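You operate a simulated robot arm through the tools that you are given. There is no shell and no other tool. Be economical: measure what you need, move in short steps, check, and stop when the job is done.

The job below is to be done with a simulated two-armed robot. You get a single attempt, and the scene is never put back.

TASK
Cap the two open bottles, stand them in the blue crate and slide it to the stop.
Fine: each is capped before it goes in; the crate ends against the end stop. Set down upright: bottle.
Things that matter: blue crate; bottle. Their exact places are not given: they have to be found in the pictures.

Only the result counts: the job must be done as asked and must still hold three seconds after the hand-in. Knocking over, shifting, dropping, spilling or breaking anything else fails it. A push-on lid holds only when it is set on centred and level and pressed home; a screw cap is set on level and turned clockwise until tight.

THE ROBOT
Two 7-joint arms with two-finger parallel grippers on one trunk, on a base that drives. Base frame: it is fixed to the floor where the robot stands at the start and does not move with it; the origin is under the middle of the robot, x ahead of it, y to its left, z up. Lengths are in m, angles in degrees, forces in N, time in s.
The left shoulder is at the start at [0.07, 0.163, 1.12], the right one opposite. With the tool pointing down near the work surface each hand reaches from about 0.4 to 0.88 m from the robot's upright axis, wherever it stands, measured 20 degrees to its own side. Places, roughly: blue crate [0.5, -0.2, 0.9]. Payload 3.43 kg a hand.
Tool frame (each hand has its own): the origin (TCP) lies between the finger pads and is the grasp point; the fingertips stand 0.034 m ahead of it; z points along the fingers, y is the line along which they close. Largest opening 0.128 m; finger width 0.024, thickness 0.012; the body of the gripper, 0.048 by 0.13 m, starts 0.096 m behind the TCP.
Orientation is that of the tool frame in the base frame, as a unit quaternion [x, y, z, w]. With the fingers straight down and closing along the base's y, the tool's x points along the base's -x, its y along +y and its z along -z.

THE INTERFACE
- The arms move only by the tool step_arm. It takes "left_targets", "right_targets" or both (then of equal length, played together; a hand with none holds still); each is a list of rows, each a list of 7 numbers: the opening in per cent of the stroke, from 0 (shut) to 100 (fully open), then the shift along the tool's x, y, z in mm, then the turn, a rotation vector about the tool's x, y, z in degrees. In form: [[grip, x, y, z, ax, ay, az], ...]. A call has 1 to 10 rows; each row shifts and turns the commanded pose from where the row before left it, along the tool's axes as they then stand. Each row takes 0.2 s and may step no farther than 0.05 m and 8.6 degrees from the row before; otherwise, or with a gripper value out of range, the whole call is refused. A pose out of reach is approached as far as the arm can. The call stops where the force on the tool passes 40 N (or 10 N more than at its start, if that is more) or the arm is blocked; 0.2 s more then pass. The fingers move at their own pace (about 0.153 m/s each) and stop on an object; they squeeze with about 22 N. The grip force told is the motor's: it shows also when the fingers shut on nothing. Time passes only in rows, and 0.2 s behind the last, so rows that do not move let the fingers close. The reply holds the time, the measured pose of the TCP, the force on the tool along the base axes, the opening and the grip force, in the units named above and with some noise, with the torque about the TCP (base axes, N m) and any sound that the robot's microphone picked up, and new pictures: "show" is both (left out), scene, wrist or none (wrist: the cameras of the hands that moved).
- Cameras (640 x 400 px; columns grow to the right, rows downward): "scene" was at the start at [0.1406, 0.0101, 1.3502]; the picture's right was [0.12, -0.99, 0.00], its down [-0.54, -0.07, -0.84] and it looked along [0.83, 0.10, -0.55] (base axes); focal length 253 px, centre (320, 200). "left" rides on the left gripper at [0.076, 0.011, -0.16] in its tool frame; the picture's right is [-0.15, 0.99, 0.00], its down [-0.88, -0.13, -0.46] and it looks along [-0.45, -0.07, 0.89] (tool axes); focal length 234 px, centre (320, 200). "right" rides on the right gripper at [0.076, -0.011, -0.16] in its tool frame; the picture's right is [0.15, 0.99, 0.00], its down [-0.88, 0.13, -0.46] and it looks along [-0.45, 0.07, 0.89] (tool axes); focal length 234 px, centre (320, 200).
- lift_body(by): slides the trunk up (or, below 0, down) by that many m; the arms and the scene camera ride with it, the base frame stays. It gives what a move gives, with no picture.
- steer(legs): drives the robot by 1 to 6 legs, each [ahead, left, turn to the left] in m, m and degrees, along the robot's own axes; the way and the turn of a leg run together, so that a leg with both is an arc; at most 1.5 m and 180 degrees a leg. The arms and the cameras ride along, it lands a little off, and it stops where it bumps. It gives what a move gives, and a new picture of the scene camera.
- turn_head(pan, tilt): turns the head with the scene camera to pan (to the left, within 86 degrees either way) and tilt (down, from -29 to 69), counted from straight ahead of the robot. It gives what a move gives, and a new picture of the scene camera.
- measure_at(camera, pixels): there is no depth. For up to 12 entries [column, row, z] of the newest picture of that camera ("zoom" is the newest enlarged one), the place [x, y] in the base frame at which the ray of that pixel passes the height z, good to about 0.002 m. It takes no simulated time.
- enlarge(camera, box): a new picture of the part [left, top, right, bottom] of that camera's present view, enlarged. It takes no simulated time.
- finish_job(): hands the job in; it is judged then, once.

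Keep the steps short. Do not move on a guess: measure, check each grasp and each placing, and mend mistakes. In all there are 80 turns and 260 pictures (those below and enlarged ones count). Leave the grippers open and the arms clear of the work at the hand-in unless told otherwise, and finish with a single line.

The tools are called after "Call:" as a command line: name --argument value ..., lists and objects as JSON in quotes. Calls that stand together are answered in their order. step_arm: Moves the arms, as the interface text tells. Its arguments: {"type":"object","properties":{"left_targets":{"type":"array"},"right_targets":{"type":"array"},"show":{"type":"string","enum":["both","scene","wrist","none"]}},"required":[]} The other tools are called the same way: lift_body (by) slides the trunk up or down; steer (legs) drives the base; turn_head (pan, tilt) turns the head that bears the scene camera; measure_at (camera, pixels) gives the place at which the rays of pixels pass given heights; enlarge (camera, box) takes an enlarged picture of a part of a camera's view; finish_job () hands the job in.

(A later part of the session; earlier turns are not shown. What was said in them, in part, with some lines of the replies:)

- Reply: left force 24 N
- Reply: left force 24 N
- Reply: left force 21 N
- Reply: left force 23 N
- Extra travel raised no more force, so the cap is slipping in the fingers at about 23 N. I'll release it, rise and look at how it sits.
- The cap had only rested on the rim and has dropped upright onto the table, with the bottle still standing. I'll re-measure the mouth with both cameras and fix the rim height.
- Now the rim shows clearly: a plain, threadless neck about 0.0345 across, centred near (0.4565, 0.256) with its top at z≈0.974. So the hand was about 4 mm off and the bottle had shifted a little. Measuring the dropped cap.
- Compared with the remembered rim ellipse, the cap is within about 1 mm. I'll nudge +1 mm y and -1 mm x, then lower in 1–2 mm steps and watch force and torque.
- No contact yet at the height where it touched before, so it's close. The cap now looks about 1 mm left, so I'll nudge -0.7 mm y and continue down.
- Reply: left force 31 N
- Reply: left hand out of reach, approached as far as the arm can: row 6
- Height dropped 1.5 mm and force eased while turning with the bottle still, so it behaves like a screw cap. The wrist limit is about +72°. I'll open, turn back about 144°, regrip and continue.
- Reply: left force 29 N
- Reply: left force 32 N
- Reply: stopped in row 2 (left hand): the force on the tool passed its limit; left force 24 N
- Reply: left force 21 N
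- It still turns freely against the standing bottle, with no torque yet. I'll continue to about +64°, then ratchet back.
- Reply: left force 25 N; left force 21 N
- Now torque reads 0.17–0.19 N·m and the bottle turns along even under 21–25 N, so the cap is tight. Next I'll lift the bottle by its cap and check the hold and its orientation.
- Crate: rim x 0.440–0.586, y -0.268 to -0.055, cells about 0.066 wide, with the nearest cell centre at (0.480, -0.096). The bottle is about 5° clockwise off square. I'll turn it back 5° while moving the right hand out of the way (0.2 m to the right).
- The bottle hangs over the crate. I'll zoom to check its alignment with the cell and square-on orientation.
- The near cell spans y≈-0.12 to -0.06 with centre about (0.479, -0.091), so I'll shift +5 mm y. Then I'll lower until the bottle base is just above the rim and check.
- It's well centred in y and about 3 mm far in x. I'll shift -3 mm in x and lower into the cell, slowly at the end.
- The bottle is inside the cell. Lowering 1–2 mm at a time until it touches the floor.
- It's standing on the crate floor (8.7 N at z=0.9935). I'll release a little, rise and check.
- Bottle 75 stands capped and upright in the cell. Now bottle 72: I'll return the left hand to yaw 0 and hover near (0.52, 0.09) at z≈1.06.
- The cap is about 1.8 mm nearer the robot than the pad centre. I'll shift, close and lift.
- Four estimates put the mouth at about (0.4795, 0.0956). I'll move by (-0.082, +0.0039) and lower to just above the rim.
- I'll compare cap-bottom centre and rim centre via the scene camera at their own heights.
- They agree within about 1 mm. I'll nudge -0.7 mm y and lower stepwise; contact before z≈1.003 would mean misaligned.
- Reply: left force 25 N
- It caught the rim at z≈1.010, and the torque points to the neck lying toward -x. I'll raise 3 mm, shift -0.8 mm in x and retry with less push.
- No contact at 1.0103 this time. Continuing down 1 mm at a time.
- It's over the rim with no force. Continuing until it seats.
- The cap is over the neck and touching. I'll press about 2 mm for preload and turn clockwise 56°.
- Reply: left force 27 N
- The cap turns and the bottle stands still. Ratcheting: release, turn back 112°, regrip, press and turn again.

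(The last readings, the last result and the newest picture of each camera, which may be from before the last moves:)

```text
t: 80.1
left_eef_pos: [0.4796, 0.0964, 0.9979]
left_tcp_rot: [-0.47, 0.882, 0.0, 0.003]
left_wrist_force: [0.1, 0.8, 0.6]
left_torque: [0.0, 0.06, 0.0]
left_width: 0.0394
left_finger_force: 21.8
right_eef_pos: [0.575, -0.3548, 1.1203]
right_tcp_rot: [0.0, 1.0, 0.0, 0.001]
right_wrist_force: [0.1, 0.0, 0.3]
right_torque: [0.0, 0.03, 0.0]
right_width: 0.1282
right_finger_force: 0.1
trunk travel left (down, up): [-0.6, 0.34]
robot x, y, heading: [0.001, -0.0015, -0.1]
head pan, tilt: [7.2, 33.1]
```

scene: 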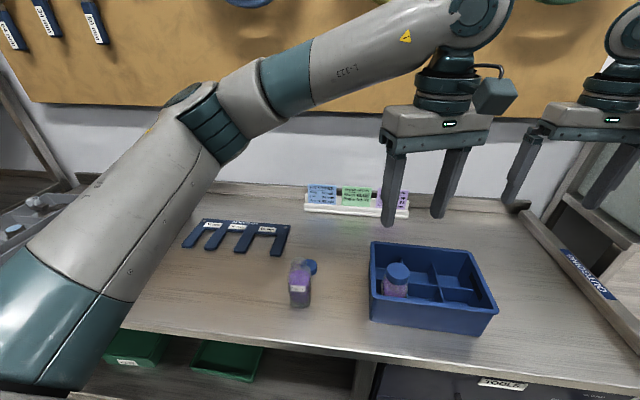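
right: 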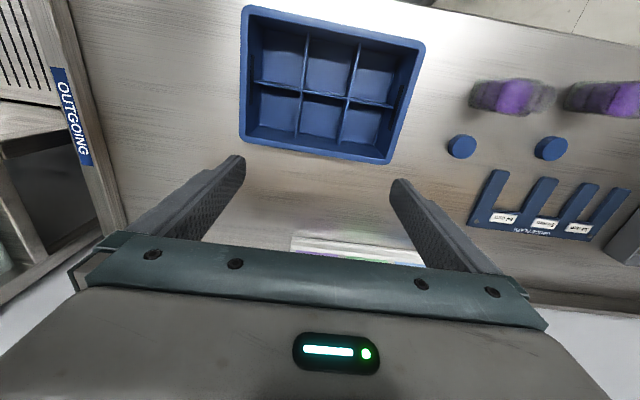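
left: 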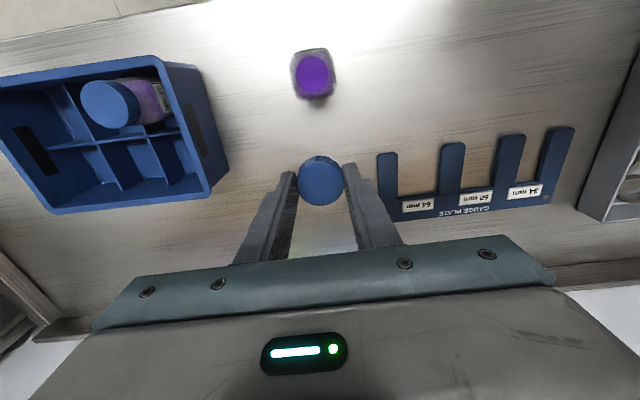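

The cap seated lower and the bottle is standing. Press and turn again.

Call:
step_arm --left_targets '[[0, 0, 0, 1, 0, 0, 0], [0, 0, 0, 1, 0, 0, 0], [0, 0, 0, 0.3, 0, 0, 8], [0, 0, 0, 0.2, 0, 0, 8], [0, 0, 0, 0.2, 0, 0, 8], [0, 0, 0, 0.2, 0, 0, 8], [0, 0, 0, 0.2, 0, 0, 8], [0, 0, 0, 0.2, 0, 0, 8], [0, 0, 0, 0.2, 0, 0, 8]]' --show "none"

Call:
enlarge --camera "scene" --box '[275, 240, 335, 315]'

Call:
step_arm --left_targets '[[0, 0, 0, 0.2, 0, 0, 8], [0, 0, 0, 0.2, 0, 0, 8], [0, 0, 0, 0.2, 0, 0, 8], [0, 0, 0, 0.2, 0, 0, 8], [0, 0, 0, 0.2, 0, 0, 8], [0, 0, 0, 0.2, 0, 0, 8], [0, 0, 0, 0.2, 0, 0, 8]]' --show "none"

Call:
enlarge --camera "scene" --box '[275, 240, 335, 315]'

```text
t: 82.1
left_eef_pos: [0.4781, 0.0964, 0.9941]
left_tcp_rot: [0.001, 1.0, 0.0, 0.003]
left_wrist_force: [1.8, 3.0, 23.4]
left_torque: [0.08, 0.03, 0.0]
left_width: 0.0394
left_finger_force: 22.5
right_eef_pos: [0.5734, -0.3536, 1.1218]
right_tcp_rot: [0.001, 1.0, 0.001, 0.0]
right_wrist_force: [-0.8, -0.4, -0.9]
right_torque: [0.02, -0.03, 0.0]
right_width: 0.128
right_finger_force: 0.0
trunk travel left (down, up): [-0.6, 0.34]
robot x, y, heading: [-0.0037, 0.0015, -0.2]
head pan, tilt: [7.2, 33.1]
```

```text
5.33 times, centred on (305, 278) of scene
```

zoom: 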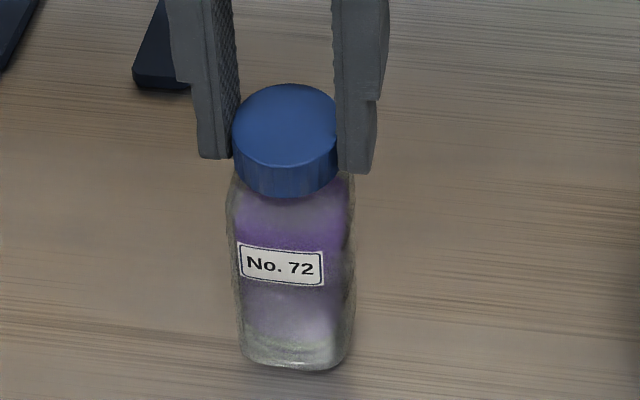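

```text
t: 83.7
left_eef_pos: [0.4771, 0.0963, 0.9941]
left_tcp_rot: [0.47, 0.883, 0.002, 0.003]
left_wrist_force: [0.6, -1.2, 27.6]
left_torque: [-0.06, -0.01, -0.02]
left_width: 0.0396
left_finger_force: 22.0
right_eef_pos: [0.5721, -0.3553, 1.1198]
right_tcp_rot: [0.0, 1.0, 0.001, 0.001]
right_wrist_force: [0.3, 0.3, -0.1]
right_torque: [-0.01, -0.02, 0.01]
right_width: 0.128
right_finger_force: 0.1
trunk travel left (down, up): [-0.6, 0.34]
robot x, y, heading: [-0.0021, 0.0023, -0.1]
head pan, tilt: [7.2, 33.1]
```

```text
5.33 times, centred on (305, 278) of scene
```

zoom: 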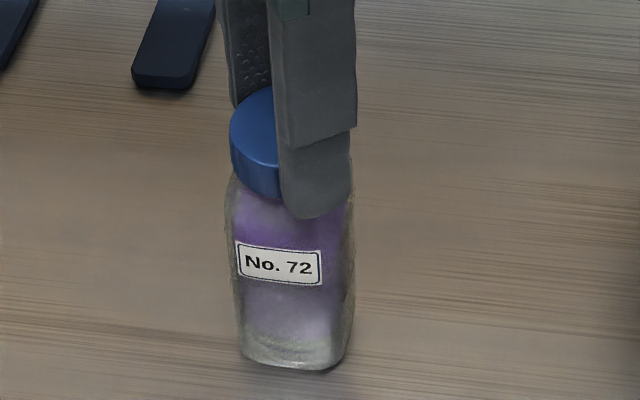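

168° turned with no tightening torque yet. One more ratchet.

Call:
step_arm --left_targets '[[40, 0, 0, 0, 0, 0, 0], [40, 0, 0, 0, 0, 0, 0], [40, 0, 0, -1, 0, 0, -8], [40, 0, 0, 0, 0, 0, -8], [40, 0, 0, 0, 0, 0, -8], [40, 0, 0, 0, 0, 0, -8], [40, 0, 0, 0, 0, 0, -8], [40, 0, 0, 0, 0, 0, -8], [40, 0, 0, 0, 0, 0, -8]]' --show "none"

Call:
step_arm --left_targets '[[40, 0, 0, 0, 0, 0, -8], [40, 0, 0, 0, 0, 0, -8], [40, 0, 0, 0, 0, 0, -8], [40, 0, 0, 0, 0, 0, -8], [40, 0, 0, 0, 0, 0, -8], [40, 0, 0, 0, 0, 0, -8], [40, 0, 0, 0, 0, 0, -8], [0, 0, 0, 0, 0, 0, 0], [0, 0, 0, 0, 0, 0, 0]]' --show "none"

Call:
step_arm --left_targets '[[0, 0, 0, 1, 0, 0, 0], [0, 0, 0, 1, 0, 0, 0], [0, 0, 0, 0.5, 0, 0, 8], [0, 0, 0, 0.2, 0, 0, 8], [0, 0, 0, 0.2, 0, 0, 8], [0, 0, 0, 0.2, 0, 0, 8], [0, 0, 0, 0.2, 0, 0, 8]]' --show "none"

Call:
enlarge --camera "scene" --box '[275, 240, 335, 315]'

```text
t: 85.7
left_eef_pos: [0.4803, 0.0954, 0.9918]
left_tcp_rot: [-0.002, 1.0, 0.0, 0.002]
left_wrist_force: [0.4, -0.3, -0.8]
left_torque: [-0.01, 0.04, -0.01]
left_width: 0.0511
left_finger_force: 0.1
right_eef_pos: [0.5753, -0.354, 1.1202]
right_tcp_rot: [0.0, 1.0, 0.0, 0.0]
right_wrist_force: [1.0, 1.4, 0.2]
right_torque: [-0.05, 0.02, -0.01]
right_width: 0.1282
right_finger_force: 0.1
trunk travel left (down, up): [-0.6, 0.34]
robot x, y, heading: [0.0018, 0.0003, 0.1]
head pan, tilt: [7.2, 33.1]
```

```text
t: 87.7
left_eef_pos: [0.4789, 0.0966, 0.9931]
left_tcp_rot: [-0.47, 0.883, -0.001, 0.003]
left_wrist_force: [-1.2, -0.5, -0.4]
left_torque: [-0.03, 0.02, 0.01]
left_width: 0.0394
left_finger_force: 22.4
right_eef_pos: [0.5743, -0.3543, 1.1203]
right_tcp_rot: [-0.001, 1.0, 0.0, 0.0]
right_wrist_force: [-0.5, -0.5, 0.2]
right_torque: [-0.03, 0.0, -0.04]
right_width: 0.128
right_finger_force: 0.1
trunk travel left (down, up): [-0.6, 0.34]
robot x, y, heading: [0.0019, 0.0007, 0.1]
head pan, tilt: [7.2, 33.1]
```

```text
t: 89.3
left_eef_pos: [0.4772, 0.0952, 0.9911]
left_tcp_rot: [-0.138, 0.99, 0.0, 0.004]
left_wrist_force: [-3.1, -4.4, 20.0]
left_torque: [-0.33, 0.38, 0.12]
left_width: 0.0393
left_finger_force: 22.0
right_eef_pos: [0.5737, -0.3554, 1.1203]
right_tcp_rot: [0.0, 1.0, 0.001, 0.001]
right_wrist_force: [-0.3, -0.2, 0.7]
right_torque: [0.03, 0.0, 0.0]
right_width: 0.1279
right_finger_force: 0.0
trunk travel left (down, up): [-0.6, 0.34]
robot x, y, heading: [-0.0004, -0.0007, -0.1]
head pan, tilt: [7.2, 33.1]
```

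```text
5.33 times, centred on (305, 278) of scene
```

zoom: 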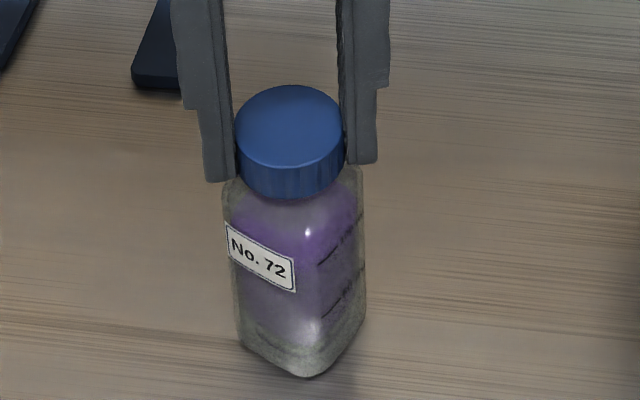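

Torque appears and the bottle now turns along under 20 N, so it is tightening. I'll turn a bit more with press to confirm.

Call:
step_arm --left_targets '[[0, 0, 0, 0.8, 0, 0, 0], [0, 0, 0, 0.3, 0, 0, 8], [0, 0, 0, 0.2, 0, 0, 8], [0, 0, 0, 0.2, 0, 0, 8], [0, 0, 0, 0.2, 0, 0, 8]]' --show "none"

Call:
enlarge --camera "scene" --box '[275, 240, 335, 315]'

```text
t: 90.5
left_eef_pos: [0.4772, 0.0963, 0.9894]
left_tcp_rot: [0.139, 0.99, 0.0, 0.004]
left_wrist_force: [0.7, 0.7, 28.5]
left_torque: [-0.03, -0.01, 0.21]
left_width: 0.0396
left_finger_force: 21.9
right_eef_pos: [0.5727, -0.3537, 1.1205]
right_tcp_rot: [0.0, 1.0, 0.0, 0.001]
right_wrist_force: [0.3, -0.4, 0.2]
right_torque: [0.0, -0.02, -0.04]
right_width: 0.1282
right_finger_force: 0.0
trunk travel left (down, up): [-0.6, 0.34]
robot x, y, heading: [-0.0002, 0.0008, 0.2]
head pan, tilt: [7.2, 33.1]
```

```text
5.33 times, centred on (305, 278) of scene
```

zoom: 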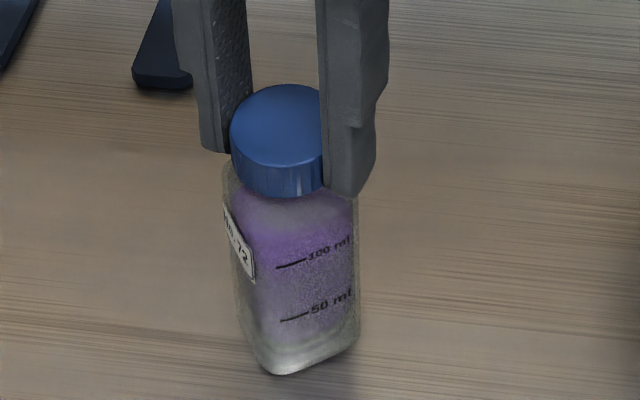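

Torque is 0.21 and the bottle follows fully, so the cap is tight. I'll lift it and check the orientation.

Call:
step_arm --left_targets '[[0, 0, 0, -3, 0, 0, 0], [0, 0, 0, -15, 0, 0, 0], [0, 0, 0, -45, 0, 0, 0], [0, 0, 0, -45, 0, 0, 0], [0, 0, 0, -45, 0, 0, 0], [0, 0, 0, 0, 0, 0, 8], [0, 0, 0, 0, 0, 0, 8], [0, 0, 0, 0, 0, 0, 8], [0, 0, 0, 0, 0, 0, 0]]' --show "both"

Call:
enlarge --camera "left" --box '[280, 100, 360, 190]'

Call:
enlarge --camera "scene" --box '[260, 180, 350, 280]'

```text
t: 92.5
left_eef_pos: [0.4801, 0.0959, 1.1404]
left_tcp_rot: [0.342, 0.94, 0.001, 0.002]
left_wrist_force: [0.2, -0.6, -1.2]
left_torque: [-0.02, 0.0, -0.02]
left_width: 0.0395
left_finger_force: 21.6
right_eef_pos: [0.5744, -0.3542, 1.1191]
right_tcp_rot: [0.0, 1.0, 0.0, 0.0]
right_wrist_force: [0.3, 0.0, -0.1]
right_torque: [0.01, 0.0, 0.03]
right_width: 0.128
right_finger_force: 0.3
trunk travel left (down, up): [-0.6, 0.34]
robot x, y, heading: [-0.0015, 0.0014, 0.0]
head pan, tilt: [7.2, 33.1]
```

scene: 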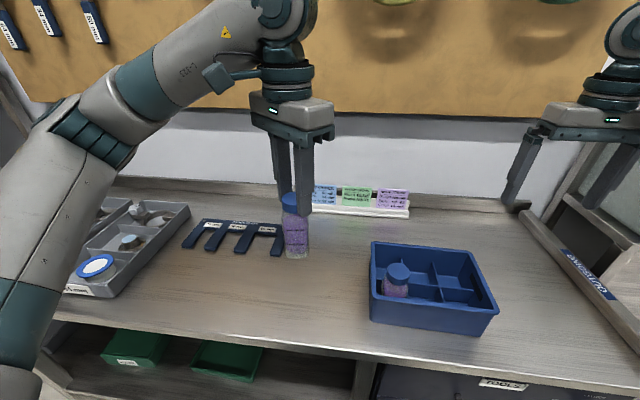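
left: 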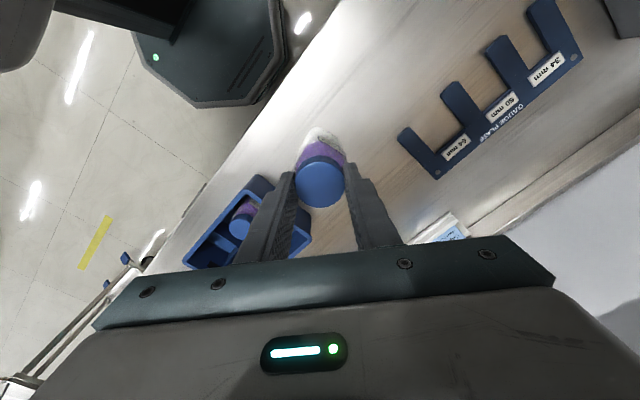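

```text
4.44 times, centred on (320, 145) of left
```

zoom: 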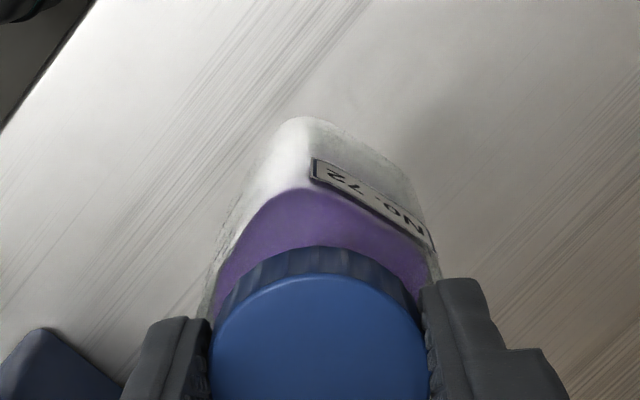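

```text
4.00 times, centred on (305, 230) of scene
```

zoom: 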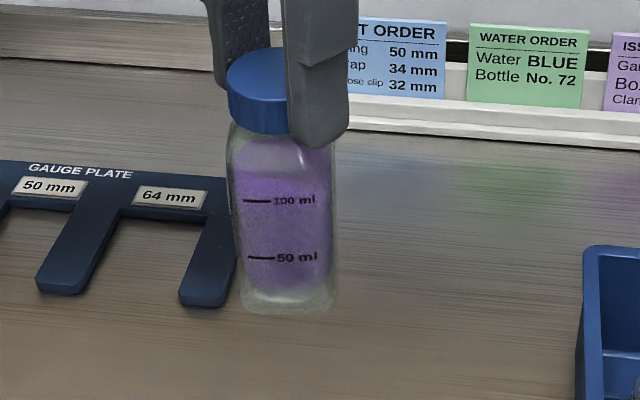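

The bottle is about 5° short of square (both views agree). I'll turn +5° and carry it above the diagonal cell at (0.546, -0.157).

Call:
step_arm --left_targets '[[0, 0, 0, 0, 0, 0, 5], [0, -37.6, -22, 0, 0, 0, 0], [0, -37.6, -22, 0, 0, 0, 0], [0, -37.7, -22, 0, 0, 0, 0], [0, -37.7, -22, 0, 0, 0, 0], [0, -37.7, -22, 0, 0, 0, 0], [0, -37.6, -22, 0, 0, 0, 0], [0, 0, 0, 0, 0, 0, 0]]' --show "both"

Call:
enlarge --camera "left" --box '[200, 60, 400, 220]'

Call:
enlarge --camera "scene" --box '[360, 190, 510, 340]'

```text
t: 94.3
left_eef_pos: [0.5445, -0.1557, 1.1384]
left_tcp_rot: [0.382, 0.924, 0.0, 0.002]
left_wrist_force: [-0.4, 0.4, -1.2]
left_torque: [-0.03, 0.02, 0.01]
left_width: 0.0394
left_finger_force: 22.3
right_eef_pos: [0.5753, -0.354, 1.1201]
right_tcp_rot: [0.0, 1.0, 0.001, 0.0]
right_wrist_force: [-0.4, -0.1, 0.5]
right_torque: [-0.01, -0.01, -0.02]
right_width: 0.1279
right_finger_force: 0.0
trunk travel left (down, up): [-0.6, 0.34]
robot x, y, heading: [0.0002, 0.0029, -0.1]
head pan, tilt: [7.2, 33.1]
```

scene: 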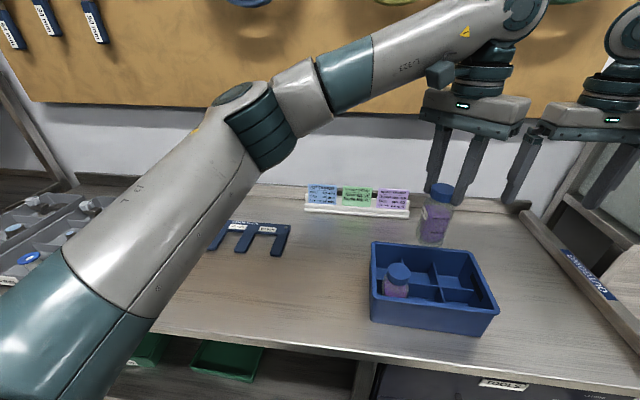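
left: 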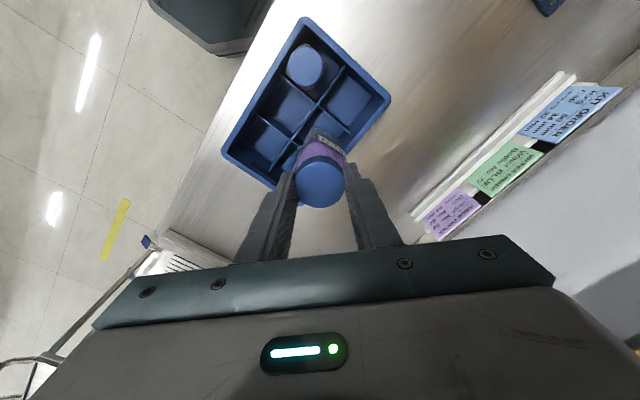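

```text
2.50 times, centred on (300, 140) of left
```

zoom: 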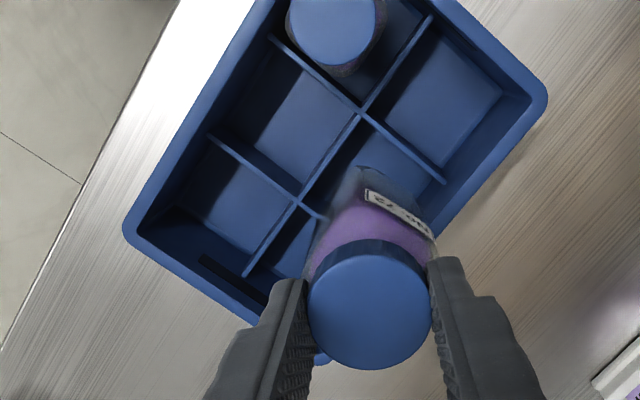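

```text
2.67 times, centred on (435, 265) of scene
```

zoom: 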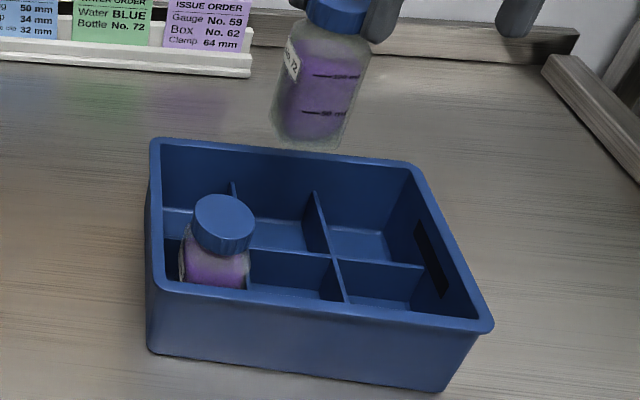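

Orientation matches the dividers. Lowering until the base is just above the rim for a check.

Call:
step_arm --left_targets '[[0, 0, 0, 30, 0, 0, 0], [0, 0, 0, 14, 0, 0, 0], [0, 0, 0, 0, 0, 0, 0]]' --show "none"

Call:
enlarge --camera "left" --box '[240, 60, 400, 200]'

Call:
enlarge --camera "scene" --box '[360, 190, 510, 340]'

```text
t: 95.1
left_eef_pos: [0.5451, -0.1575, 1.0958]
left_tcp_rot: [0.382, 0.924, 0.001, 0.003]
left_wrist_force: [0.3, -0.3, -2.0]
left_torque: [0.01, 0.01, 0.01]
left_width: 0.0395
left_finger_force: 21.7
right_eef_pos: [0.5751, -0.356, 1.1195]
right_tcp_rot: [0.0, 1.0, 0.0, 0.0]
right_wrist_force: [0.9, -0.7, 0.3]
right_torque: [-0.04, 0.01, -0.02]
right_width: 0.128
right_finger_force: 0.0
trunk travel left (down, up): [-0.6, 0.34]
robot x, y, heading: [0.0009, 0.0007, 0.0]
head pan, tilt: [7.2, 33.1]
```

```text
2.86 times, centred on (320, 130) of left
```

zoom: 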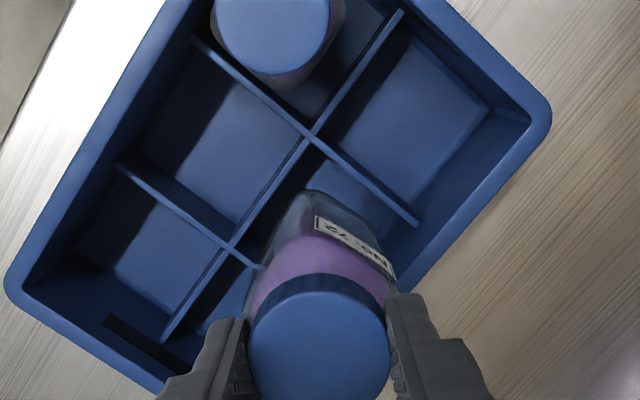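

```text
2.67 times, centred on (435, 265) of scene
```

zoom: 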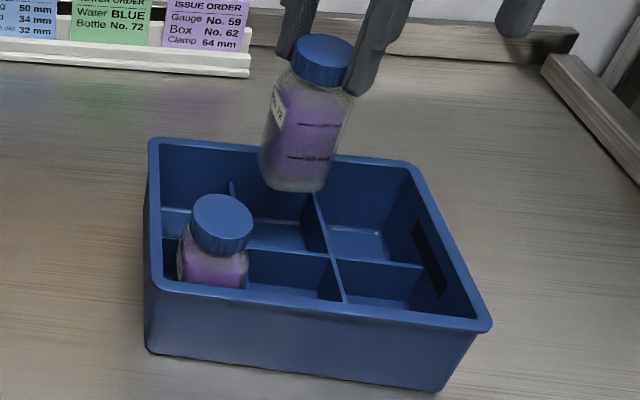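

Alignment is within about 3 mm of the cell centre, with roughly 10 mm to spare on each side. Lowering into the cell.

Call:
step_arm --left_targets '[[0, 0, 0, 25, 0, 0, 0], [0, 0, 0, 25, 0, 0, 0], [0, 0, 0, 25, 0, 0, 0], [0, 0, 0, 15, 0, 0, 0], [0, 0, 0, 5, 0, 0, 0], [0, 0, 0, 2, 0, 0, 0]]' --show "none"

Call:
enlarge --camera "scene" --box '[360, 190, 510, 340]'

```text
t: 96.5
left_eef_pos: [0.5462, -0.1569, 0.9998]
left_tcp_rot: [0.382, 0.924, 0.001, 0.003]
left_wrist_force: [0.0, 0.3, -0.1]
left_torque: [-0.02, -0.01, 0.01]
left_width: 0.0393
left_finger_force: 21.7
right_eef_pos: [0.5749, -0.3551, 1.1192]
right_tcp_rot: [-0.001, 1.0, 0.001, 0.0]
right_wrist_force: [-0.3, 0.1, 0.4]
right_torque: [-0.01, -0.01, 0.0]
right_width: 0.1281
right_finger_force: 0.0
trunk travel left (down, up): [-0.6, 0.34]
robot x, y, heading: [0.0033, 0.0004, 0.1]
head pan, tilt: [7.2, 33.1]
```

```text
2.67 times, centred on (435, 265) of scene
```

zoom: 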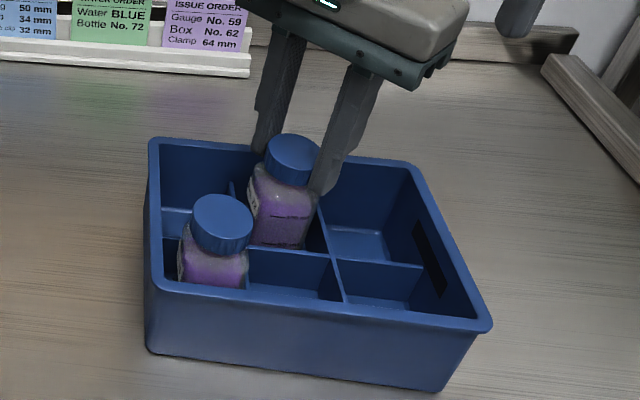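

Inside the cell. Last millimetres to touch down.

Call:
step_arm --left_targets '[[0, 0, 0, 1.5, 0, 0, 0], [0, 0, 0, 1.5, 0, 0, 0], [0, 0, 0, 1, 0, 0, 0], [0, 0, 0, 1, 0, 0, 0], [0, 0, 0, 0.7, 0, 0, 0]]' --show "none"

```text
t: 97.7
left_eef_pos: [0.5461, -0.157, 0.9951]
left_tcp_rot: [0.381, 0.924, 0.0, 0.003]
left_wrist_force: [0.3, 0.0, 5.2]
left_torque: [-0.04, -0.03, -0.04]
left_width: 0.0395
left_finger_force: 22.3
right_eef_pos: [0.5738, -0.3547, 1.1198]
right_tcp_rot: [0.0, 1.0, 0.0, -0.001]
right_wrist_force: [-0.1, -0.1, -0.7]
right_torque: [0.02, -0.01, 0.0]
right_width: 0.1277
right_finger_force: 0.1
trunk travel left (down, up): [-0.6, 0.34]
robot x, y, heading: [-0.003, 0.0017, 0.2]
head pan, tilt: [7.2, 33.1]
5 turns are left
```

Touchdown (5 N). Only a few turns remain, so I'll combine calls. First release bottle 72, rise and move the left hand off to the left. Then bring the right hand, fingers shut, high over to the crate's left side at about (0.513, 0.005), ready to push it right.

Call:
step_arm --left_targets '[[0, 0, 0, -0.5, 0, 0, 0], [38, 0, 0, 0, 0, 0, 0], [38, 0, 0, 0, 0, 0, 0], [38, 0, 0, -20, 0, 0, 0], [45, 0, 0, -45, 0, 0, 0], [60, 0, 0, -45, 0, 0, 0], [60, 35, 35, 0, 0, 0, 0], [60, 35, 35, 0, 0, 0, 0], [60, 35, 35, 0, 0, 0, 0], [60, 35, 35, 0, 0, 0, 0]]' --show "scene"

Call:
step_arm --left_targets '[[60, 35, 35, 0, 0, 0, 0], [60, 35, 35, 0, 0, 0, 0], [60, 35, 35, 0, 0, 0, 0], [60, 35, 35, 0, 0, 0, 0], [60, 35, 35, 0, 0, 0, 0], [60, 0, 0, 0, 0, 0, 0], [60, 0, 0, 0, 0, 0, 0], [60, 0, 0, 0, 0, 0, 0], [60, 0, 0, 0, 0, 0, 0], [60, 0, 0, 0, 0, 0, 0]]' --right_targets '[[0, 0, 0, 0, 0, 0, 0], [0, 0, 0, 0, 0, 0, 0], [0, 7.8, 45, 0, 0, 0, 0], [0, 7.8, 45, 0, 0, 0, 0], [0, 7.8, 45, 0, 0, 0, 0], [0, 7.8, 45, 0, 0, 0, 0], [0, 7.8, 45, 0, 0, 0, 0], [0, 7.8, 45, 0, 0, 0, 0], [0, 7.8, 45, 0, 0, 0, 0], [0, 7.8, 45, 0, 0, 0, 0]]' --show "both"

Call:
enlarge --camera "scene" --box '[350, 180, 640, 360]'

Call:
measure_at --camera "scene" --pixels '[[584, 290, 0.86], [560, 255, 0.86], [600, 285, 0.9], [372, 242, 0.954], [370, 293, 0.954], [498, 309, 0.954]]'

```text
t: 99.9
left_eef_pos: [0.5475, 0.0446, 1.1044]
left_tcp_rot: [0.383, 0.924, 0.0, 0.002]
left_wrist_force: [0.2, -0.1, 0.3]
left_torque: [-0.04, 0.0, -0.01]
left_width: 0.0769
left_finger_force: 0.2
right_eef_pos: [0.5757, -0.3528, 1.1199]
right_tcp_rot: [0.001, 1.0, -0.001, 0.0]
right_wrist_force: [0.2, -0.5, -0.2]
right_torque: [-0.04, 0.02, 0.03]
right_width: 0.128
right_finger_force: 0.1
trunk travel left (down, up): [-0.6, 0.34]
robot x, y, heading: [0.0004, 0.0024, 0.1]
head pan, tilt: [7.2, 33.1]
```

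scene: 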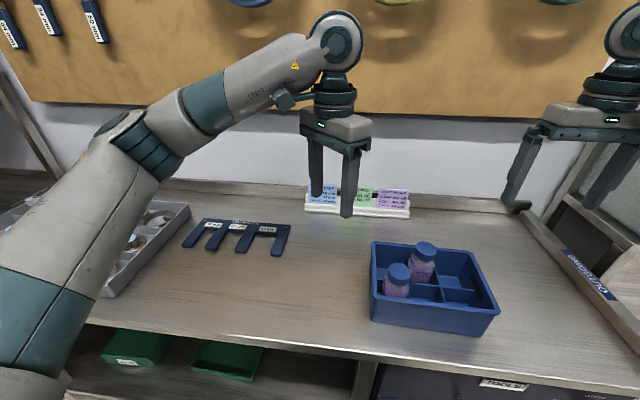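

```text
t: 102.1
left_eef_pos: [0.5455, 0.2921, 1.105]
left_tcp_rot: [0.382, 0.924, 0.0, 0.003]
left_wrist_force: [-0.7, 0.0, 0.4]
left_torque: [-0.05, 0.0, 0.03]
left_width: 0.0767
left_finger_force: 0.0
right_eef_pos: [0.5142, 0.0077, 1.1207]
right_tcp_rot: [0.0, 1.0, -0.001, 0.0]
right_wrist_force: [-0.3, -0.7, 0.0]
right_torque: [-0.02, -0.02, -0.01]
right_width: 0.0
right_finger_force: 21.8
trunk travel left (down, up): [-0.6, 0.34]
robot x, y, heading: [-0.0007, -0.0008, -0.1]
head pan, tilt: [7.2, 33.1]
```

scene: 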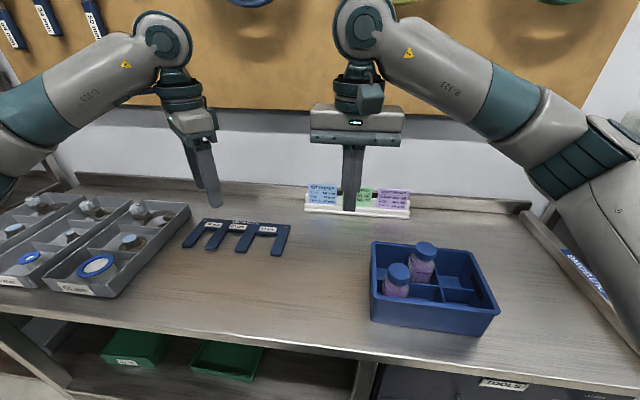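
right: 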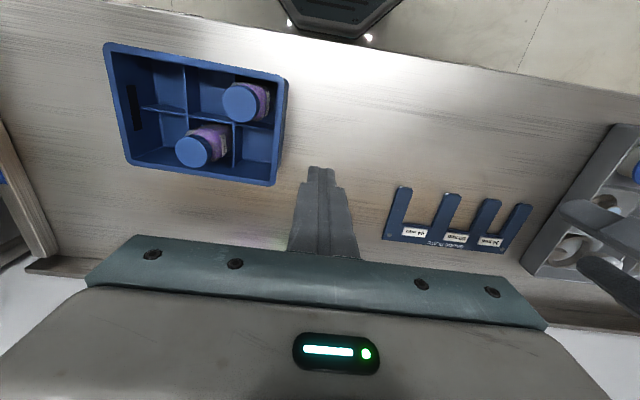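
left: 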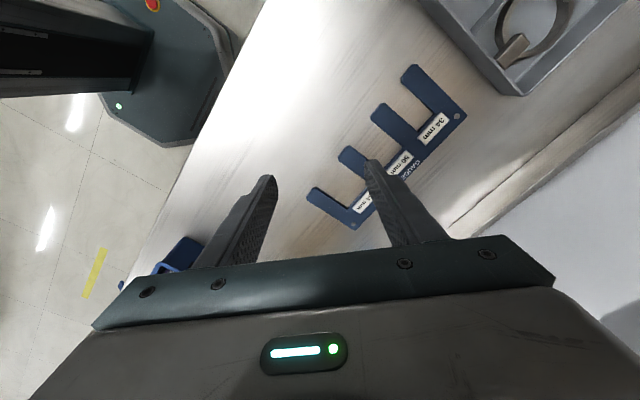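

```text
2.21 times, centred on (495, 270) of scene
```

zoom: 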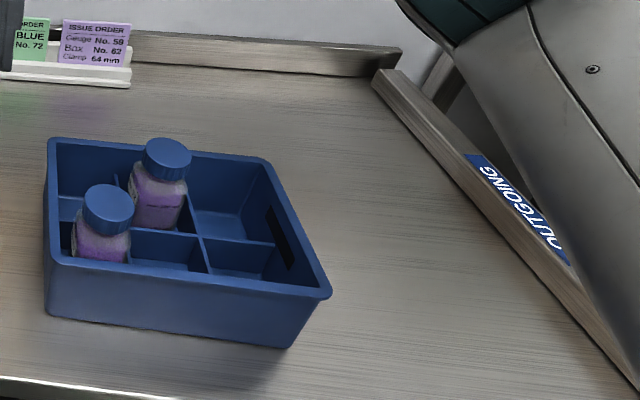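

```text
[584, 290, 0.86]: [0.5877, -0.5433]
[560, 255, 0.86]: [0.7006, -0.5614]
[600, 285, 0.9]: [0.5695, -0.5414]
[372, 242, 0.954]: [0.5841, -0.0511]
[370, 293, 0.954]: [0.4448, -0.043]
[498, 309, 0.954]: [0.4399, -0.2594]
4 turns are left
```

Both capped bottles stand upright and the left hand is clear. Now I'll lower the right fingers beside the crate's left wall to TCP z≈0.92, then push it right (-y) at 0.1 m/s, slower near the stop at y≈-0.545. The force limit guards the end.

Call:
step_arm --right_targets '[[0, 0, 0, 50, 0, 0, 0], [0, 0, 0, 50, 0, 0, 0], [0, 0, 0, 50, 0, 0, 0], [0, 0, 0, 50, 0, 0, 0], [0, 0, -15, 0, 0, 0, 0], [0, 0, -15, 0, 0, 0, 0], [0, 0, -8, 0, 0, 0, 0]]' --show "both"

Call:
step_arm --right_targets '[[0, 0, -8, 0, 0, 0, 0], [0, 0, -12, 0, 0, 0, 0], [0, 0, -20, 0, 0, 0, 0], [0, 0, -20, 0, 0, 0, 0], [0, 0, -20, 0, 0, 0, 0], [0, 0, -20, 0, 0, 0, 0], [0, 0, -20, 0, 0, 0, 0], [0, 0, -20, 0, 0, 0, 0], [0, 0, -20, 0, 0, 0, 0], [0, 0, -15, 0, 0, 0, 0]]' --show "both"

Call:
step_arm --right_targets '[[0, 0, -15, 0, 0, 0, 0], [0, 0, -15, 0, 0, 0, 0], [0, 0, -15, 0, 0, 0, 0], [0, 0, -12, 0, 0, 0, 0], [0, 0, -8, 0, 0, 0, 0], [0, 0, -6, 0, 0, 0, 0], [0, 0, -5, 0, 0, 0, 0], [0, 0, -5, 0, 0, 0, 0], [0, 0, -4, 0, 0, 0, 0]]' --show "both"

Call:
enlarge --camera "scene" --box '[400, 180, 640, 360]'

```text
t: 103.7
left_eef_pos: [0.5456, 0.2886, 1.1058]
left_tcp_rot: [0.382, 0.924, 0.0, 0.003]
left_wrist_force: [0.1, -0.3, 0.1]
left_torque: [0.03, 0.02, 0.02]
left_width: 0.0767
left_finger_force: 0.1
right_eef_pos: [0.512, -0.0327, 0.9195]
right_tcp_rot: [0.001, 1.0, 0.0, 0.0]
right_wrist_force: [-0.1, 1.8, 0.2]
right_torque: [0.0, 0.05, -0.02]
right_width: 0.0002
right_finger_force: 22.5
trunk travel left (down, up): [-0.6, 0.34]
robot x, y, heading: [0.0015, -0.0012, 0.1]
head pan, tilt: [7.2, 33.1]
```

scene: 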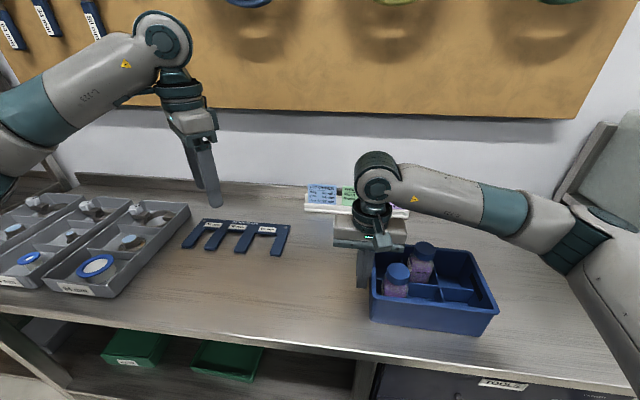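
right: 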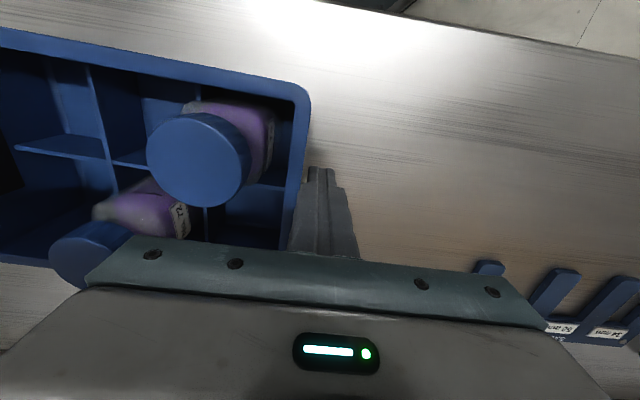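

```text
t: 105.9
left_eef_pos: [0.5455, 0.2887, 1.1063]
left_tcp_rot: [0.383, 0.924, 0.001, 0.003]
left_wrist_force: [-0.1, -0.7, 0.7]
left_torque: [-0.01, 0.01, 0.0]
left_width: 0.0769
left_finger_force: 0.0
right_eef_pos: [0.5116, -0.2089, 0.9203]
right_tcp_rot: [0.0, 1.0, 0.001, 0.0]
right_wrist_force: [1.3, 0.1, -0.5]
right_torque: [0.04, -0.01, 0.0]
right_width: 0.0
right_finger_force: 21.7
trunk travel left (down, up): [-0.6, 0.34]
robot x, y, heading: [0.0024, 0.0001, -0.2]
head pan, tilt: [7.2, 33.1]
```

scene: 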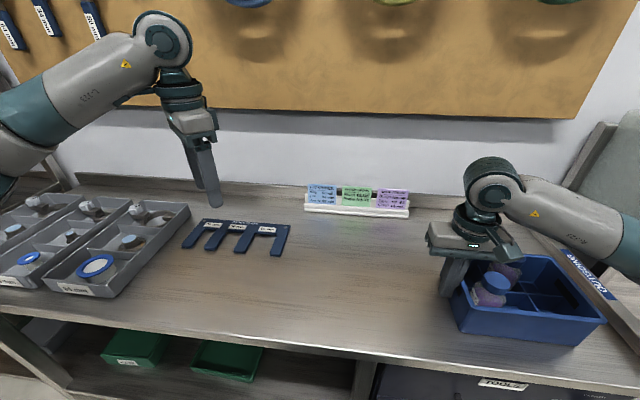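
right: 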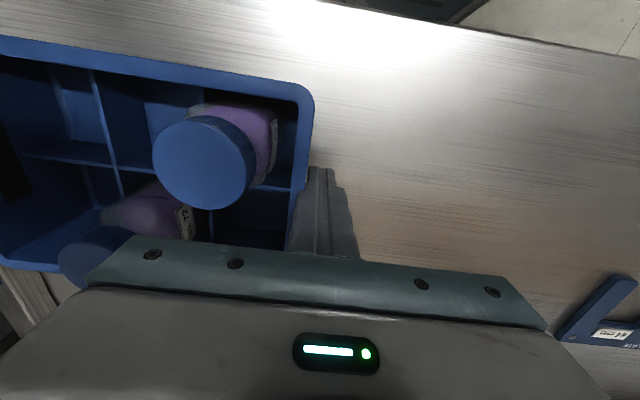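

```text
t: 107.9
left_eef_pos: [0.5447, 0.2896, 1.1056]
left_tcp_rot: [0.382, 0.924, 0.001, 0.003]
left_wrist_force: [0.5, -0.8, 0.7]
left_torque: [0.02, -0.02, -0.03]
left_width: 0.0767
left_finger_force: 0.1
right_eef_pos: [0.5117, -0.2927, 0.9193]
right_tcp_rot: [0.0, 1.0, 0.0, 0.0]
right_wrist_force: [-0.5, 3.4, -0.7]
right_torque: [-0.03, 0.0, -0.03]
right_width: 0.0001
right_finger_force: 21.8
trunk travel left (down, up): [-0.6, 0.34]
robot x, y, heading: [0.0026, -0.0016, 0.0]
head pan, tilt: [7.2, 33.1]
```

scene: 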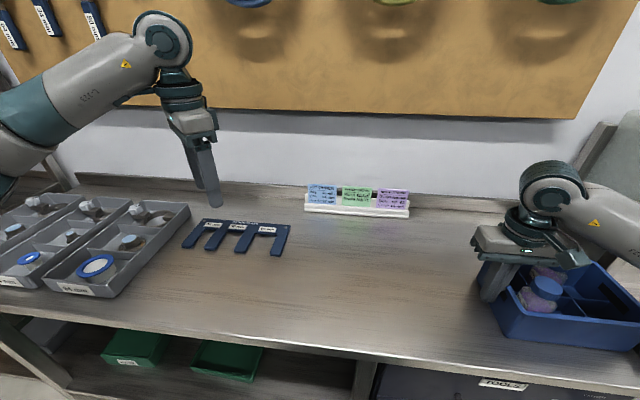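
right: 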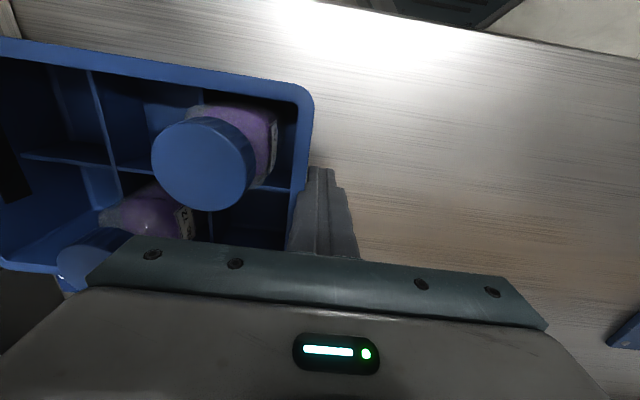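

```text
2.22 times, centred on (520, 270) of scene
3 turns are left
```

zoom: 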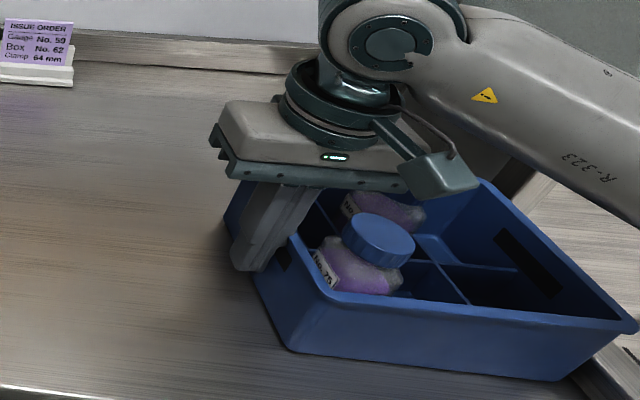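

The crate slides straight with bottles upright, and about 2–3 cm remain. I'll push in small steps until the stop resists, then turn the head right to check the contact.

Call:
step_arm --right_targets '[[0, 0, -4, 0, 0, 0, 0], [0, 0, -4, 0, 0, 0, 0], [0, 0, -4, 0, 0, 0, 0], [0, 0, -4, 0, 0, 0, 0], [0, 0, -3, 0, 0, 0, 0], [0, 0, -3, 0, 0, 0, 0], [0, 0, -2, 0, 0, 0, 0], [0, 0, -2, 0, 0, 0, 0], [0, 0, -2, 0, 0, 0, 0], [0, 0, -2, 0, 0, 0, 0]]' --show "wrist"

Call:
step_arm --right_targets '[[0, 0, -1.5, 0, 0, 0, 0], [0, 0, -1.5, 0, 0, 0, 0], [0, 0, -1.5, 0, 0, 0, 0], [0, 0, -1.5, 0, 0, 0, 0], [0, 0, -1.5, 0, 0, 0, 0], [0, 0, -1.5, 0, 0, 0, 0], [0, 0, -1.5, 0, 0, 0, 0], [0, 0, -1.5, 0, 0, 0, 0], [0, 0, -1.5, 0, 0, 0, 0], [0, 0, -1.5, 0, 0, 0, 0]]' --show "wrist"

Call:
step_arm --right_targets '[[0, 0, -1, 0, 0, 0, 0], [0, 0, -1, 0, 0, 0, 0], [0, 0, -1, 0, 0, 0, 0], [0, 0, -1, 0, 0, 0, 0], [0, 0, -1, 0, 0, 0, 0], [0, 0, -1, 0, 0, 0, 0]]' --show "wrist"

Call:
turn_head --pan -40 --tilt 38

Call:
enlarge --camera "scene" --box '[180, 140, 460, 340]'

```text
t: 109.2
left_eef_pos: [0.5437, 0.2922, 1.1067]
left_tcp_rot: [0.381, 0.925, 0.0, 0.004]
left_wrist_force: [-1.0, -1.1, 0.0]
left_torque: [0.07, -0.02, 0.02]
left_width: 0.0771
left_finger_force: 0.1
right_eef_pos: [0.5114, -0.3021, 0.9192]
right_tcp_rot: [-0.008, 1.0, 0.006, 0.001]
right_wrist_force: [-5.6, 24.9, 1.3]
right_torque: [-0.48, -0.07, -0.37]
right_width: 0.0
right_finger_force: 21.7
trunk travel left (down, up): [-0.6, 0.34]
robot x, y, heading: [-0.0015, 0.0017, 0.1]
head pan, tilt: [7.2, 33.1]
stopped in row 6 (right hand): the force on the tool passed its limit (the readings are from after the stop); the commanded pose is now the measured one
```

right: 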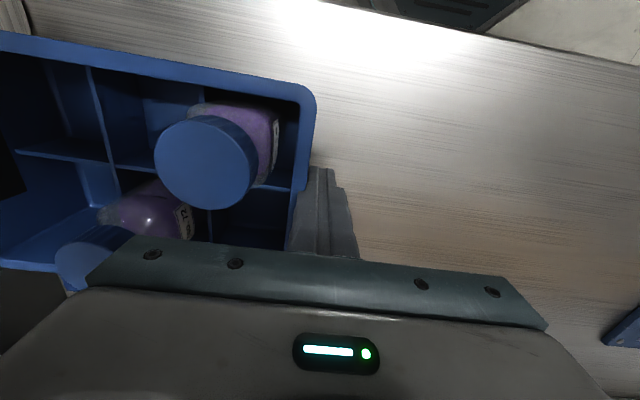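

```text
t: 110.0
left_eef_pos: [0.5427, 0.2943, 1.1065]
left_tcp_rot: [0.38, 0.925, 0.0, 0.004]
left_wrist_force: [0.5, 0.0, -0.2]
left_torque: [0.05, 0.02, -0.02]
left_width: 0.0771
left_finger_force: 0.1
right_eef_pos: [0.5116, -0.3032, 0.9191]
right_tcp_rot: [-0.011, 1.0, 0.009, 0.001]
right_wrist_force: [-7.0, 26.4, 1.4]
right_torque: [-0.55, -0.1, -0.48]
right_width: 0.0
right_finger_force: 21.9
trunk travel left (down, up): [-0.6, 0.34]
robot x, y, heading: [-0.0016, 0.0034, 0.4]
head pan, tilt: [7.2, 33.1]
stopped in row 3 (right hand): the force on the tool passed its limit (the readings are from after the stop); the commanded pose is now the measured one
```

right: 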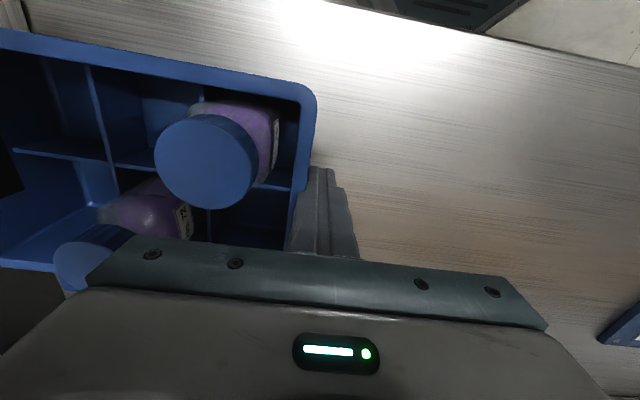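

```text
t: 110.8
left_eef_pos: [0.5428, 0.2958, 1.1056]
left_tcp_rot: [0.381, 0.925, 0.001, 0.003]
left_wrist_force: [0.3, -0.8, -0.8]
left_torque: [0.07, -0.04, -0.02]
left_width: 0.0767
left_finger_force: 0.0
right_eef_pos: [0.5131, -0.3023, 0.9214]
right_tcp_rot: [-0.013, 1.0, 0.011, 0.002]
right_wrist_force: [-4.7, 25.7, 1.9]
right_torque: [-0.56, -0.12, -0.42]
right_width: 0.0003
right_finger_force: 22.0
trunk travel left (down, up): [-0.6, 0.34]
robot x, y, heading: [-0.0003, 0.0005, 0.7]
head pan, tilt: [7.2, 33.1]
stopped in row 4 (right hand): the force on the tool passed its limit (the readings are from after the stop); the commanded pose is now the measured one
```

right: 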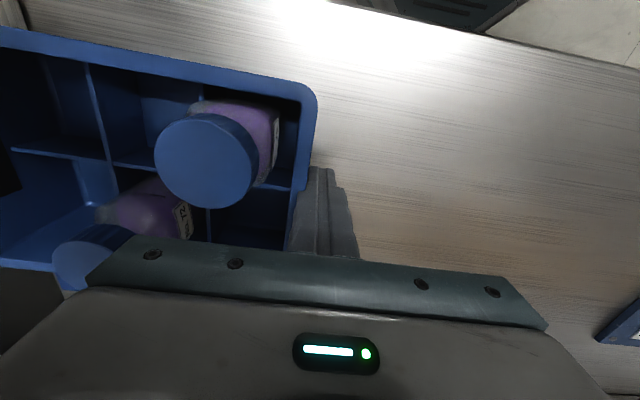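

```text
t: 112.0
left_eef_pos: [0.5422, 0.2983, 1.1047]
left_tcp_rot: [0.381, 0.925, 0.0, 0.004]
left_wrist_force: [-0.6, 1.1, -0.1]
left_torque: [0.0, -0.02, -0.01]
left_width: 0.0769
left_finger_force: 0.0
right_eef_pos: [0.5124, -0.3031, 0.9216]
right_tcp_rot: [-0.01, 1.0, 0.007, 0.002]
right_wrist_force: [-3.5, 31.2, 2.6]
right_torque: [-0.63, -0.04, -0.44]
right_width: 0.0
right_finger_force: 22.0
trunk travel left (down, up): [-0.6, 0.34]
robot x, y, heading: [0.0031, -0.0004, 0.2]
head pan, tilt: [-40.0, 38.0]
```

scene: 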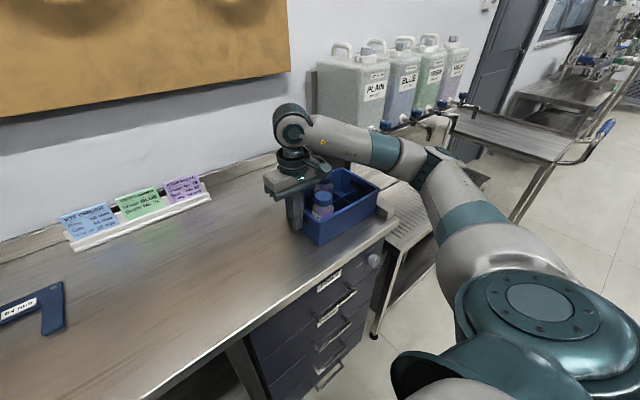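

```text
2.00 times, centred on (320, 240) of scene
2 turns are left
```

zoom: 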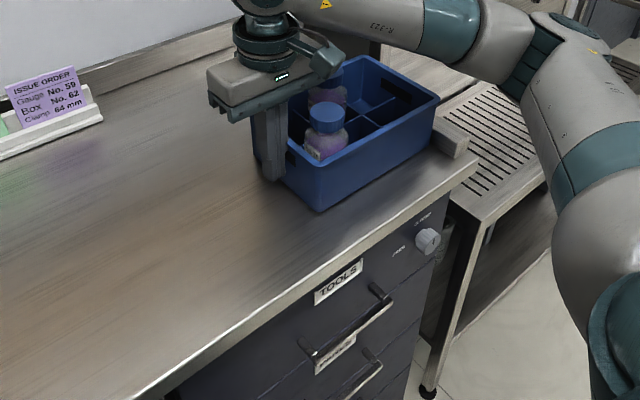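

The crate is firmly against the wooden end stop: the push met a hard block, and the head view shows contact with both bottles upright. I'll back the right hand off gently, raise it, open both grippers and check.

Call:
step_arm --right_targets '[[0, 0, 3, 0, 0, 0, 0], [0, 0, 5, 0, 0, 0, 0], [0, 0, 15, 0, 0, 0, 0], [0, 0, 25, 0, 0, 0, 0], [0, 0, 0, -45, 0, 0, 0], [0, 0, 0, -45, 0, 0, 0], [0, 0, 0, -45, 0, 0, 0], [0, 0, 0, -45, 0, 0, 0], [50, 0, 40, -10, 0, 0, 0], [100, 0, 40, 0, 0, 0, 0]]' --left_targets '[[100, 0, 0, 0, 0, 0, 0], [100, 0, 0, 0, 0, 0, 0], [100, 0, 0, 0, 0, 0, 0], [100, 0, 0, 0, 0, 0, 0], [100, 0, 0, 0, 0, 0, 0], [100, 0, 0, 0, 0, 0, 0], [100, 0, 0, 0, 0, 0, 0], [100, 0, 0, 0, 0, 0, 0], [100, 0, 0, 0, 0, 0, 0], [100, 0, 0, 0, 0, 0, 0]]' --show "both"

Call:
step_arm --right_targets '[[100, 0, 0, 0, 0, 0, 0], [100, 0, 0, 0, 0, 0, 0], [100, 0, 0, 0, 0, 0, 0]]' --show "scene"

Call:
enlarge --camera "scene" --box '[260, 140, 460, 270]'

```text
t: 114.2
left_eef_pos: [0.5445, 0.2944, 1.106]
left_tcp_rot: [0.381, 0.925, 0.0, 0.003]
left_wrist_force: [-0.2, 0.7, 0.7]
left_torque: [-0.02, 0.01, 0.01]
left_width: 0.1281
left_finger_force: 0.0
right_eef_pos: [0.5122, -0.1824, 1.1128]
right_tcp_rot: [-0.008, 1.0, 0.009, 0.0]
right_wrist_force: [0.2, -0.1, 0.1]
right_torque: [-0.01, 0.02, -0.01]
right_width: 0.1281
right_finger_force: 0.1
trunk travel left (down, up): [-0.6, 0.34]
robot x, y, heading: [0.0, 0.0033, 0.3]
head pan, tilt: [-40.0, 38.0]
```

scene: 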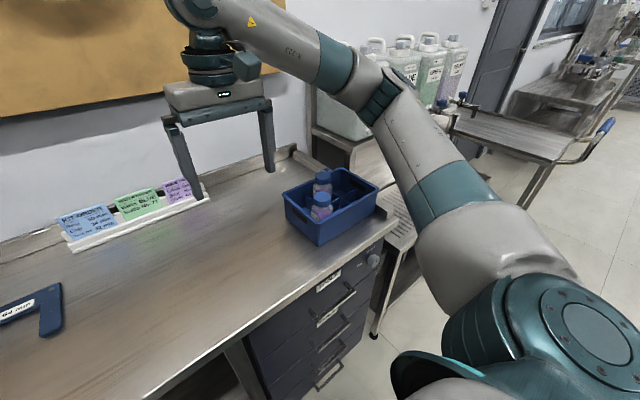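
right: 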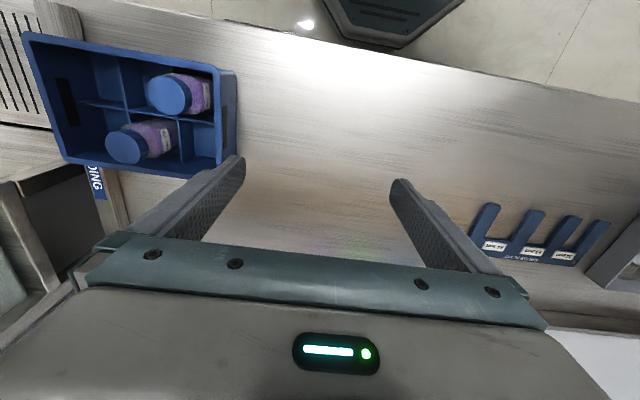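
left: 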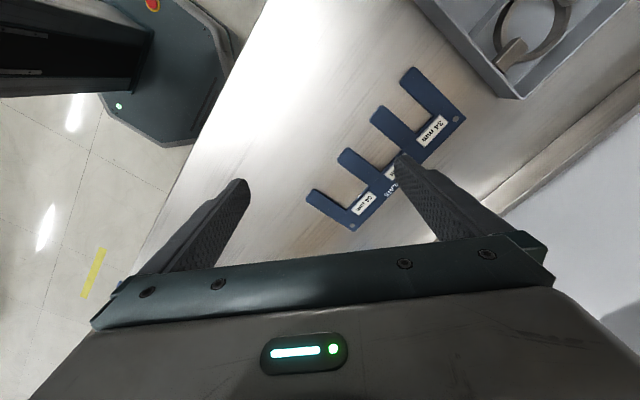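

```text
t: 115.0
left_eef_pos: [0.5436, 0.2934, 1.1064]
left_tcp_rot: [0.381, 0.925, 0.002, 0.003]
left_wrist_force: [0.4, 0.2, -0.1]
left_torque: [0.03, 0.03, -0.04]
left_width: 0.1281
left_finger_force: 0.0
right_eef_pos: [0.5097, -0.1838, 1.1115]
right_tcp_rot: [-0.009, 1.0, 0.009, 0.001]
right_wrist_force: [-0.2, -0.3, 0.9]
right_torque: [0.0, 0.02, 0.02]
right_width: 0.1278
right_finger_force: 0.2
trunk travel left (down, up): [-0.6, 0.34]
robot x, y, heading: [0.0002, 0.0009, 0.2]
head pan, tilt: [-40.0, 38.0]
```

scene: 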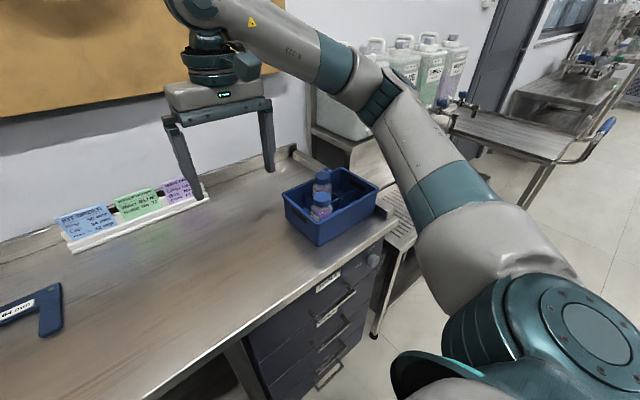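

```text
3.08 times, centred on (360, 205) of scene
1 turns are left
```

zoom: 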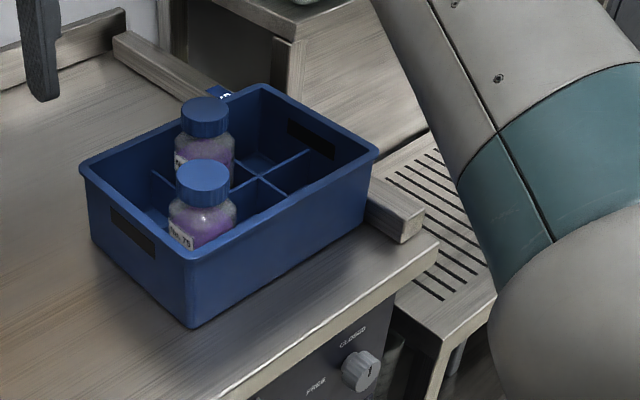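

The crate is against the stop, both capped bottles stand upright in it, and both arms are clear with grippers open, so I'm handing in.

Call:
finish_job

```text
The job is handed in.
```

Both bottles were capped and tightened, stood upright in the blue crate, and the crate was pushed against the end stop, then the job was handed in; no verdict was returned.
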